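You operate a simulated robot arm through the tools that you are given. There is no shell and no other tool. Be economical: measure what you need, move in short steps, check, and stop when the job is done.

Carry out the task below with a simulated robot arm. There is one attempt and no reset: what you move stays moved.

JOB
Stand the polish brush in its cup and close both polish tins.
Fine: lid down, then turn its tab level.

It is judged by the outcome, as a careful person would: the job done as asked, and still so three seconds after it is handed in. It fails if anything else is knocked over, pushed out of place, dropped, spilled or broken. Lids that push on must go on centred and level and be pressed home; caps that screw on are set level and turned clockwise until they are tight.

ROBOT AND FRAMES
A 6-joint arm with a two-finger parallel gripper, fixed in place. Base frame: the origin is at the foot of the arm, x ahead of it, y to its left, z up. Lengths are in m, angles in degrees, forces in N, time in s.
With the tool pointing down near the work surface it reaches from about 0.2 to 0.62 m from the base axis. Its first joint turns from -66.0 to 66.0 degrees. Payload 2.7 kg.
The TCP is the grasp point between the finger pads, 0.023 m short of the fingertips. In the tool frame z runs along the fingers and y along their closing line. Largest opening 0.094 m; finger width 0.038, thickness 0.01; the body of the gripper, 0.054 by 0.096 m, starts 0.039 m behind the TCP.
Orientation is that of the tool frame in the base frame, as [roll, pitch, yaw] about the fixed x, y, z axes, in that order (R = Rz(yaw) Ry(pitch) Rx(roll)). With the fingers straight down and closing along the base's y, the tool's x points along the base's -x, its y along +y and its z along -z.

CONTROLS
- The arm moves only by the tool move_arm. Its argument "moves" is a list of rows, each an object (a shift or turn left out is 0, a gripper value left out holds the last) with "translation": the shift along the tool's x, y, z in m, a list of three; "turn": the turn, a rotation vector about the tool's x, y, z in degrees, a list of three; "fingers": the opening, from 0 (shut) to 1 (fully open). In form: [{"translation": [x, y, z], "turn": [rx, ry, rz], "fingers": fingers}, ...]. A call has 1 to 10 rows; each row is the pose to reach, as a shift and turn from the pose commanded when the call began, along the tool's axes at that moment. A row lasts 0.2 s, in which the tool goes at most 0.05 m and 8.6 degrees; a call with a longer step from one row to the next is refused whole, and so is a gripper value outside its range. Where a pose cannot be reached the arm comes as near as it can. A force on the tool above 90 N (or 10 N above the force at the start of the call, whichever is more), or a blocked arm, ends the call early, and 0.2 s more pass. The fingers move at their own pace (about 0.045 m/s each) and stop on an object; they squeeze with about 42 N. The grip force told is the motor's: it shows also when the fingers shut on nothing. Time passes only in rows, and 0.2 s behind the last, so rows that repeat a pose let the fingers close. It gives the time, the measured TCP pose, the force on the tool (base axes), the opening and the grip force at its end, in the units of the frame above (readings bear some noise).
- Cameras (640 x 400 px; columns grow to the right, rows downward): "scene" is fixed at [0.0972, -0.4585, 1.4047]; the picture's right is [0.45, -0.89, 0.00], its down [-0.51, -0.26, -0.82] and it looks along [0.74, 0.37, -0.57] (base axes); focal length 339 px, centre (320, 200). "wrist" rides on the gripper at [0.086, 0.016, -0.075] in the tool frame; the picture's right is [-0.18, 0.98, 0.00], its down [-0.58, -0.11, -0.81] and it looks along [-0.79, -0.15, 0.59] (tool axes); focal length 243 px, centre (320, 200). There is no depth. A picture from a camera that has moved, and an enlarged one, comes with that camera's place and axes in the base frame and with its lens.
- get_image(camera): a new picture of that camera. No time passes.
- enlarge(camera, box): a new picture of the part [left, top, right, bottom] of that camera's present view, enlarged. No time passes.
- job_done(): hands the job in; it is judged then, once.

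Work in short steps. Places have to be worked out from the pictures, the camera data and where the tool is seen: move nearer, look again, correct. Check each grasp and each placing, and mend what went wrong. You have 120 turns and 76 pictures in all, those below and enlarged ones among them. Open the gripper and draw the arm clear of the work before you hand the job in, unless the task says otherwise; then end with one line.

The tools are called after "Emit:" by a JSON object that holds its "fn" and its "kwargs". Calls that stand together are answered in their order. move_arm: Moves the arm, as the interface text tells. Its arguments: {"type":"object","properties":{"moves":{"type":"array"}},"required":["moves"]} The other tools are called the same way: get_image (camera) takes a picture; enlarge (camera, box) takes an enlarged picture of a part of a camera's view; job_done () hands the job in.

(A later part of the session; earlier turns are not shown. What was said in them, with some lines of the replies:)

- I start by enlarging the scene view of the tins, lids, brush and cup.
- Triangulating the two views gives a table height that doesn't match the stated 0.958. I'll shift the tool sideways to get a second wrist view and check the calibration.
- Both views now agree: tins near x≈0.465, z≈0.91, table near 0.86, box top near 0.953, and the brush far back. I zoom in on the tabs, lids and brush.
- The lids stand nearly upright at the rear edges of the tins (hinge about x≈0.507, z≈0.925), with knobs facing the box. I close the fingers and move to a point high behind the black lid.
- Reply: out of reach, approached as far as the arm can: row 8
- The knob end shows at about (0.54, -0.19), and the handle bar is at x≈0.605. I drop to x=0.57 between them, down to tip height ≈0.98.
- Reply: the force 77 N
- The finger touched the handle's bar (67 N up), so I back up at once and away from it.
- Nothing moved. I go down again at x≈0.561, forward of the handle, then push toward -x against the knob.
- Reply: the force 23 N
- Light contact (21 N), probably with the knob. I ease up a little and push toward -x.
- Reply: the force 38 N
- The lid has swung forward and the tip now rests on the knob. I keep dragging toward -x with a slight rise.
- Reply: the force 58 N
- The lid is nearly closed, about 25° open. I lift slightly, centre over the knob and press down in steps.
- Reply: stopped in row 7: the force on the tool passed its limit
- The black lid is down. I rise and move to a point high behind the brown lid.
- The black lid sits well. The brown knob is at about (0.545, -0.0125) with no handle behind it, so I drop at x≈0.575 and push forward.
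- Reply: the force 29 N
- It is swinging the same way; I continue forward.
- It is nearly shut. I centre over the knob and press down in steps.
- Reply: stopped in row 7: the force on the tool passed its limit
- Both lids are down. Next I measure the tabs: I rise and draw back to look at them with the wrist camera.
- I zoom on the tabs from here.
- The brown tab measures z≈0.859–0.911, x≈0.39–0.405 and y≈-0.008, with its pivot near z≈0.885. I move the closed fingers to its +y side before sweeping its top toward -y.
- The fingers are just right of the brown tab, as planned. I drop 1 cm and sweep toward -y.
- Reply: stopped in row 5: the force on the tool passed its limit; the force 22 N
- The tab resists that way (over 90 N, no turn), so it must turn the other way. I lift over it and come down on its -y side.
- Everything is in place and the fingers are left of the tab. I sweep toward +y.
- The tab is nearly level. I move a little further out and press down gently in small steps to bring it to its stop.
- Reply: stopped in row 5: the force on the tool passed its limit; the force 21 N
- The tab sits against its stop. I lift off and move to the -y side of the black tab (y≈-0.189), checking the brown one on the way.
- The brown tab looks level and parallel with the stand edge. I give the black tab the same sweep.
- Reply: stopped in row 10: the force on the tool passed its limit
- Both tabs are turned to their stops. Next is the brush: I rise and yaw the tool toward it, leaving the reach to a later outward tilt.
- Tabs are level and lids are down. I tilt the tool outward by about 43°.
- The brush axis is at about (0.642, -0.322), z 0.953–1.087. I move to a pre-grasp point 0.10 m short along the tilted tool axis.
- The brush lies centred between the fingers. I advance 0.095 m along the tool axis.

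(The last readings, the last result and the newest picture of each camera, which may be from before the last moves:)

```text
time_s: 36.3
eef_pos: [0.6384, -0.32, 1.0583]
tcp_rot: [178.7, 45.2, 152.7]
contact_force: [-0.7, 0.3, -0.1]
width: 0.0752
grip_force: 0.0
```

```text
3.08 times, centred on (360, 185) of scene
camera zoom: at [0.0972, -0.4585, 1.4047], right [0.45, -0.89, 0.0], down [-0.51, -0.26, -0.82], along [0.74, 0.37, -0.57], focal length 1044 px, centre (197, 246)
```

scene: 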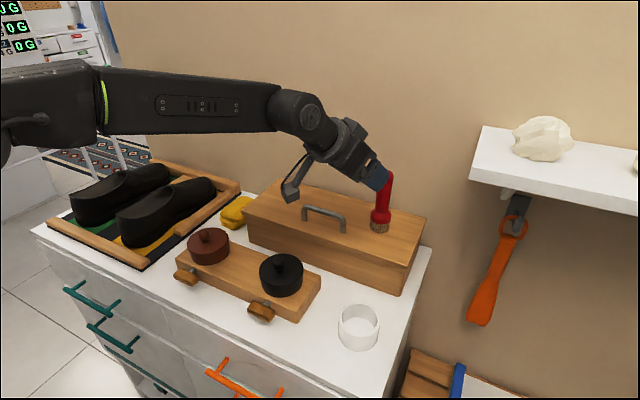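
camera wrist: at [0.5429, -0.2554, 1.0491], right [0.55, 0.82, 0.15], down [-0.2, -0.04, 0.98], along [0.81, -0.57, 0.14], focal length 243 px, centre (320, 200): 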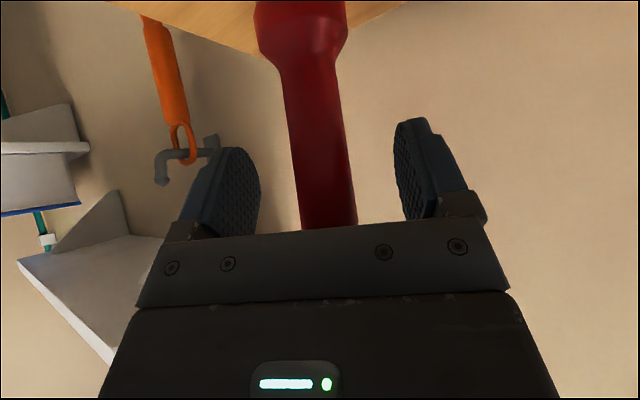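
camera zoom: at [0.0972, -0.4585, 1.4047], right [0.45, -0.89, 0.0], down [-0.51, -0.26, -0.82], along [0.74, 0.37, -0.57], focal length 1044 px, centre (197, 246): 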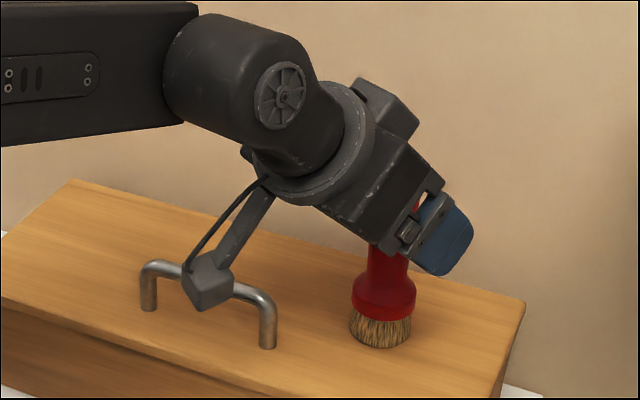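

It is well centred, so I close the fingers.

Emit:
{"fn": "move_arm", "kwargs": {"moves": [{"fingers": 0}, {"fingers": 0}, {"fingers": 0}, {"fingers": 0}, {"fingers": 0}]}}

```text
time_s: 37.5
eef_pos: [0.6382, -0.3189, 1.0585]
tcp_rot: [178.7, 45.1, 152.8]
contact_force: [0.2, 0.1, 0.4]
width: 0.0264
grip_force: 42.0
```

The grip holds the handle (width 0.026). I lift straight up 6.5 cm.

Emit:
{"fn": "move_arm", "kwargs": {"moves": [{"translation": [-0.0142, 0.0, -0.0141]}, {"translation": [-0.0284, 0.0, -0.0282]}, {"translation": [-0.0461, 0.001, -0.0458]}, {"translation": [-0.0461, 0.001, -0.0458]}]}}

Emit:
{"fn": "get_image", "kwargs": {"camera": "scene"}}

```text
time_s: 38.5
eef_pos: [0.6393, -0.3183, 1.1241]
tcp_rot: [178.8, 45.1, 152.8]
contact_force: [-0.8, -0.2, -1.1]
width: 0.0264
grip_force: 41.4
```

```text
30 pictures are left
```

scene: 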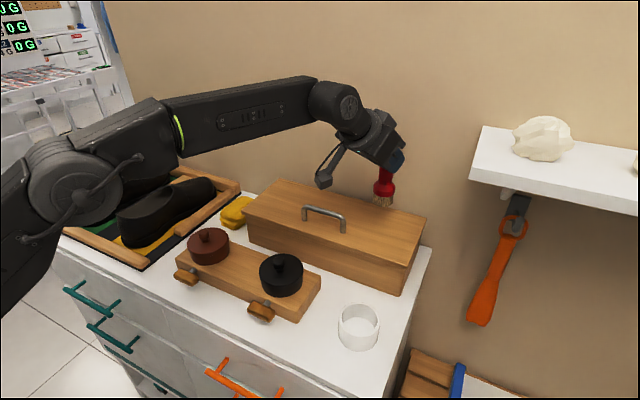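

The brush is lifted clear and upright. I carry it over the cup near (0.455, -0.356), then lower it part way.

Emit:
{"fn": "move_arm", "kwargs": {"moves": [{"translation": [0.0172, -0.0193, -0.0177]}, {"translation": [0.0344, -0.0387, -0.0354]}, {"translation": [0.0516, -0.058, -0.0531]}, {"translation": [0.0688, -0.0773, -0.0708]}, {"translation": [0.086, -0.0967, -0.0885]}, {"translation": [0.1032, -0.116, -0.1062]}, {"translation": [0.1183, -0.1163, -0.0912]}, {"translation": [0.1334, -0.1166, -0.0762]}, {"translation": [0.1486, -0.1169, -0.0611]}, {"translation": [0.1486, -0.1169, -0.0611]}]}}

Emit:
{"fn": "enlarge", "kwargs": {"camera": "scene", "box": [270, 200, 430, 360]}}

Emit:
{"fn": "get_image", "kwargs": {"camera": "wrist"}}

```text
time_s: 40.7
eef_pos: [0.4548, -0.3552, 1.0595]
tcp_rot: [178.8, 45.1, 152.8]
contact_force: [0.2, -1.0, -1.1]
width: 0.026
grip_force: 41.9
```

```text
2.50 times, centred on (350, 280) of scene
camera zoom: at [0.0972, -0.4585, 1.4047], right [0.45, -0.89, 0.0], down [-0.51, -0.26, -0.82], along [0.74, 0.37, -0.57], focal length 848 px, centre (245, 0)
```

zoom: 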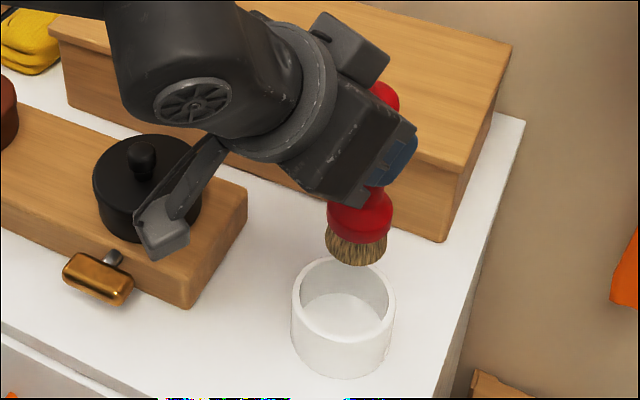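

```text
28 pictures are left
camera wrist: at [0.3598, -0.2917, 1.0492], right [0.55, 0.82, 0.15], down [-0.2, -0.04, 0.98], along [0.81, -0.57, 0.14], focal length 243 px, centre (320, 200)
```

wrist: 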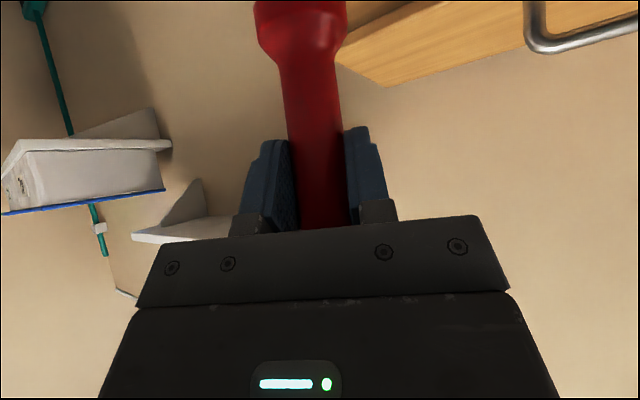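

The brush bottom is at about (0.454, -0.361) and the cup centre at about (0.456, -0.357), rim z≈0.90 and table z≈0.859. I shift 4 mm in +y and lower in steps.

Emit:
{"fn": "move_arm", "kwargs": {"moves": [{"translation": [0.0013, 0.0036, -0.0012]}, {"translation": [0.0155, 0.0033, 0.0129]}, {"translation": [0.0297, 0.003, 0.027]}, {"translation": [0.0403, 0.0028, 0.0376]}, {"translation": [0.0403, 0.0028, 0.0376]}]}}

Emit:
{"fn": "enlarge", "kwargs": {"camera": "scene", "box": [270, 200, 430, 360]}}

```text
time_s: 41.9
eef_pos: [0.4557, -0.3527, 1.0048]
tcp_rot: [178.8, 45.0, 152.7]
contact_force: [0.0, -0.7, 0.5]
width: 0.0262
grip_force: 42.0
```

```text
2.50 times, centred on (350, 280) of scene
camera zoom: at [0.0972, -0.4585, 1.4047], right [0.45, -0.89, 0.0], down [-0.51, -0.26, -0.82], along [0.74, 0.37, -0.57], focal length 848 px, centre (245, 0)
```

zoom: 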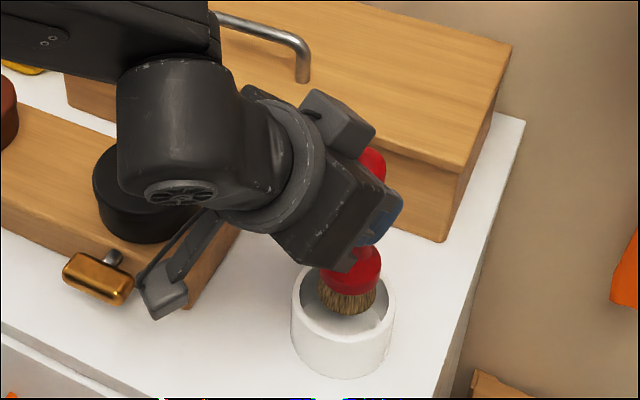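

The bristles are centred within the rim. I lower the rest slowly.

Emit:
{"fn": "move_arm", "kwargs": {"moves": [{"translation": [0.0085, 0.0, 0.0085]}, {"translation": [0.0156, 0.0, 0.0155]}, {"translation": [0.0206, 0.0, 0.0204]}, {"translation": [0.0234, 0.0, 0.0233]}, {"translation": [0.0248, 0.0, 0.0247]}, {"translation": [0.0248, 0.0, 0.0247]}]}}

Emit:
{"fn": "enlarge", "kwargs": {"camera": "scene", "box": [270, 200, 430, 360]}}

```text
time_s: 43.3
eef_pos: [0.4556, -0.3521, 0.969]
tcp_rot: [178.8, 45.2, 152.9]
contact_force: [0.3, 0.2, 2.3]
width: 0.0261
grip_force: 41.8
```

```text
2.50 times, centred on (350, 280) of scene
camera zoom: at [0.0972, -0.4584, 1.4048], right [0.45, -0.89, 0.0], down [-0.51, -0.26, -0.82], along [0.74, 0.37, -0.57], focal length 848 px, centre (245, 0)
```

zoom: 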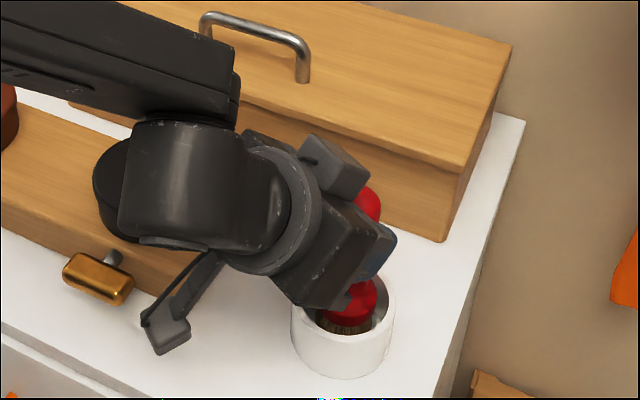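

The first touch shows (2 N). I lower another 2 mm to seat it.

Emit:
{"fn": "move_arm", "kwargs": {"moves": [{"translation": [0.0007, 0.0, 0.0007]}, {"translation": [0.0014, 0.0, 0.0014]}, {"translation": [0.0014, 0.0, 0.0014]}]}}

```text
time_s: 44.1
eef_pos: [0.4553, -0.3523, 0.9697]
tcp_rot: [178.6, 45.4, 152.8]
contact_force: [1.0, 4.4, 16.6]
width: 0.0261
grip_force: 41.8
```

The brush is seated on the cup floor (17 N). I open the fingers and check before withdrawing.

Emit:
{"fn": "move_arm", "kwargs": {"moves": [{"translation": [-0.0007, 0.0, -0.0007]}, {"translation": [-0.0007, 0.0, -0.0007], "fingers": 0.45}, {"translation": [-0.0007, 0.0, -0.0007], "fingers": 0.7}, {"translation": [-0.0007, 0.0, -0.0007], "fingers": 0.7}, {"translation": [-0.0007, 0.0, -0.0007], "fingers": 0.7}]}}

Emit:
{"fn": "get_image", "kwargs": {"camera": "wrist"}}

```text
time_s: 45.3
eef_pos: [0.4545, -0.3522, 0.9676]
tcp_rot: [178.8, 45.1, 152.8]
contact_force: [0.1, 0.2, 0.0]
width: 0.066
grip_force: 0.3
```

```text
25 pictures are left
camera wrist: at [0.3596, -0.2886, 0.9592], right [0.55, 0.82, 0.15], down [-0.2, -0.04, 0.98], along [0.81, -0.57, 0.14], focal length 243 px, centre (320, 200)
```

wrist: 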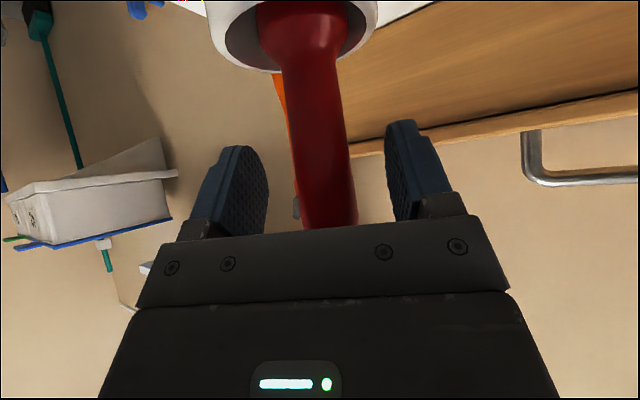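

The brush stands free and centred in the cup. I withdraw back along the tool axis.

Emit:
{"fn": "move_arm", "kwargs": {"moves": [{"translation": [0, 0, -0.02]}, {"translation": [0, 0, -0.05]}, {"translation": [0, 0, -0.085]}, {"translation": [0, 0, -0.125]}, {"translation": [-0.03, 0, -0.16]}, {"translation": [-0.06, 0.0, -0.2]}, {"translation": [-0.06, 0.0, -0.2]}]}}

Emit:
{"fn": "get_image", "kwargs": {"camera": "scene"}}

Emit:
{"fn": "enlarge", "kwargs": {"camera": "scene", "box": [160, 200, 420, 360]}}

```text
time_s: 46.9
eef_pos: [0.3637, -0.3101, 1.151]
tcp_rot: [178.8, 45.0, 152.8]
contact_force: [0.5, 0.2, 0.5]
width: 0.0662
grip_force: 0.0
```

```text
24 pictures are left
```

scene: 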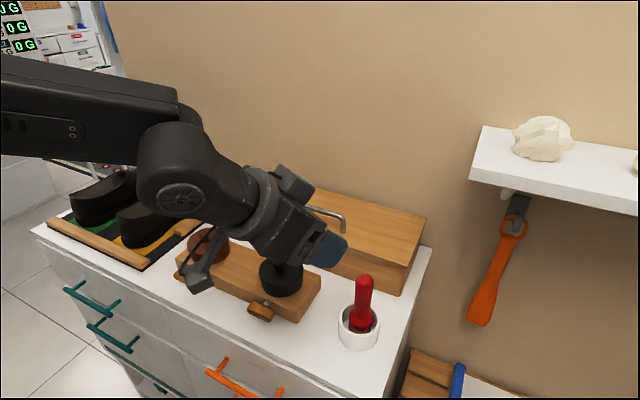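

```text
2.46 times, centred on (290, 280) of scene
camera zoom: at [0.0972, -0.4585, 1.4047], right [0.45, -0.89, 0.0], down [-0.51, -0.26, -0.82], along [0.74, 0.37, -0.57], focal length 836 px, centre (394, 3)
```

zoom: 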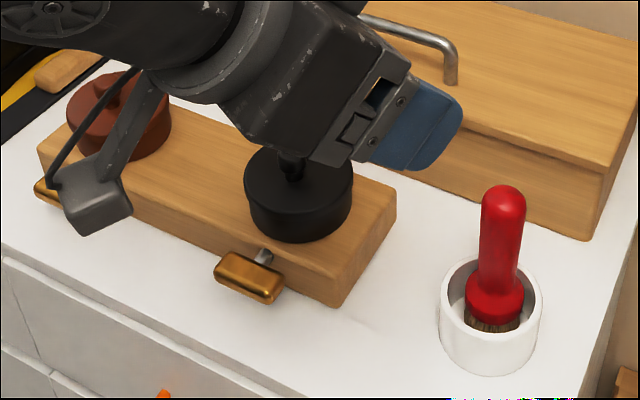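

The brush stands upright in the cup. I raise the arm well clear and level the tool so I can inspect everything.

Emit:
{"fn": "move_arm", "kwargs": {"moves": [{"translation": [-0.02, 0, -0.03], "turn": [0, 8, 0]}, {"translation": [-0.04, 0, -0.06], "turn": [0, 16, 0]}, {"translation": [-0.05, 0, -0.08], "turn": [0, 24, 0]}, {"translation": [-0.06, 0, -0.1], "turn": [0, 32, 0]}, {"translation": [-0.06, 0, -0.12], "turn": [0, 40, 0]}, {"translation": [-0.05, 0.03, -0.14], "turn": [0, 44, 0]}, {"translation": [-0.04, 0.07, -0.16], "turn": [0, 44, 0]}, {"translation": [-0.04, 0.11, -0.17], "turn": [0, 44, 0]}, {"translation": [-0.04, 0.11, -0.17], "turn": [0, 44, 0]}]}}

Emit:
{"fn": "get_image", "kwargs": {"camera": "scene"}}

Emit:
{"fn": "enlarge", "kwargs": {"camera": "scene", "box": [165, 220, 325, 330]}}

Emit:
{"fn": "enlarge", "kwargs": {"camera": "wrist", "box": [160, 0, 640, 240]}}

```text
time_s: 48.9
eef_pos: [0.3304, -0.1739, 1.3005]
tcp_rot: [179.1, 1.1, 153.6]
contact_force: [0.0, 0.2, -0.8]
width: 0.0659
grip_force: 0.2
```

```text
22 pictures are left
```

scene: 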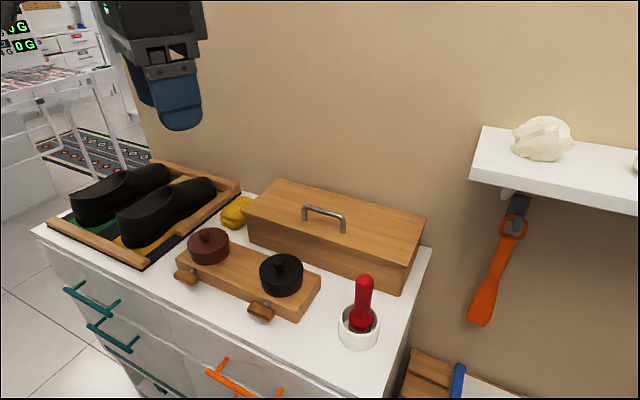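

```text
3.64 times, centred on (245, 275) of scene
camera zoom: at [0.0972, -0.4585, 1.4047], right [0.45, -0.89, 0.0], down [-0.51, -0.26, -0.82], along [0.74, 0.37, -0.57], focal length 1234 px, centre (593, -73)
```

zoom: 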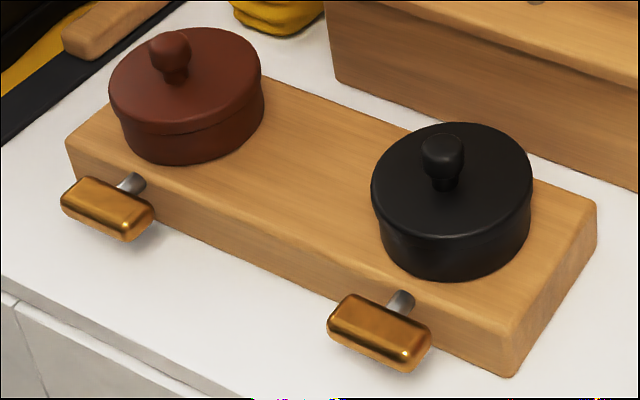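

```text
1.33 times, centred on (400, 120) of wrist
camera zoom: at [0.2562, -0.1217, 1.373], right [0.6, 0.8, 0.02], down [0.45, -0.36, 0.82], along [0.66, -0.48, -0.58], focal length 324 px, centre (213, 307)
```

zoom: 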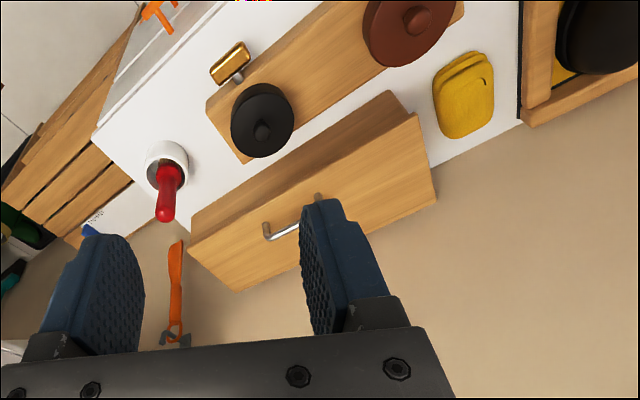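

Both lids are seated, both tabs run parallel to the stand edge, and the brush stands in its cup. Nothing else has shifted and the arm is clear with the gripper open, so I hand in.

Emit:
{"fn": "job_done", "kwargs": {}}

```text
The job is handed in.
```

The brush is standing in its cup. Both polish tins are closed with their tabs turned level, and I've handed the job in.
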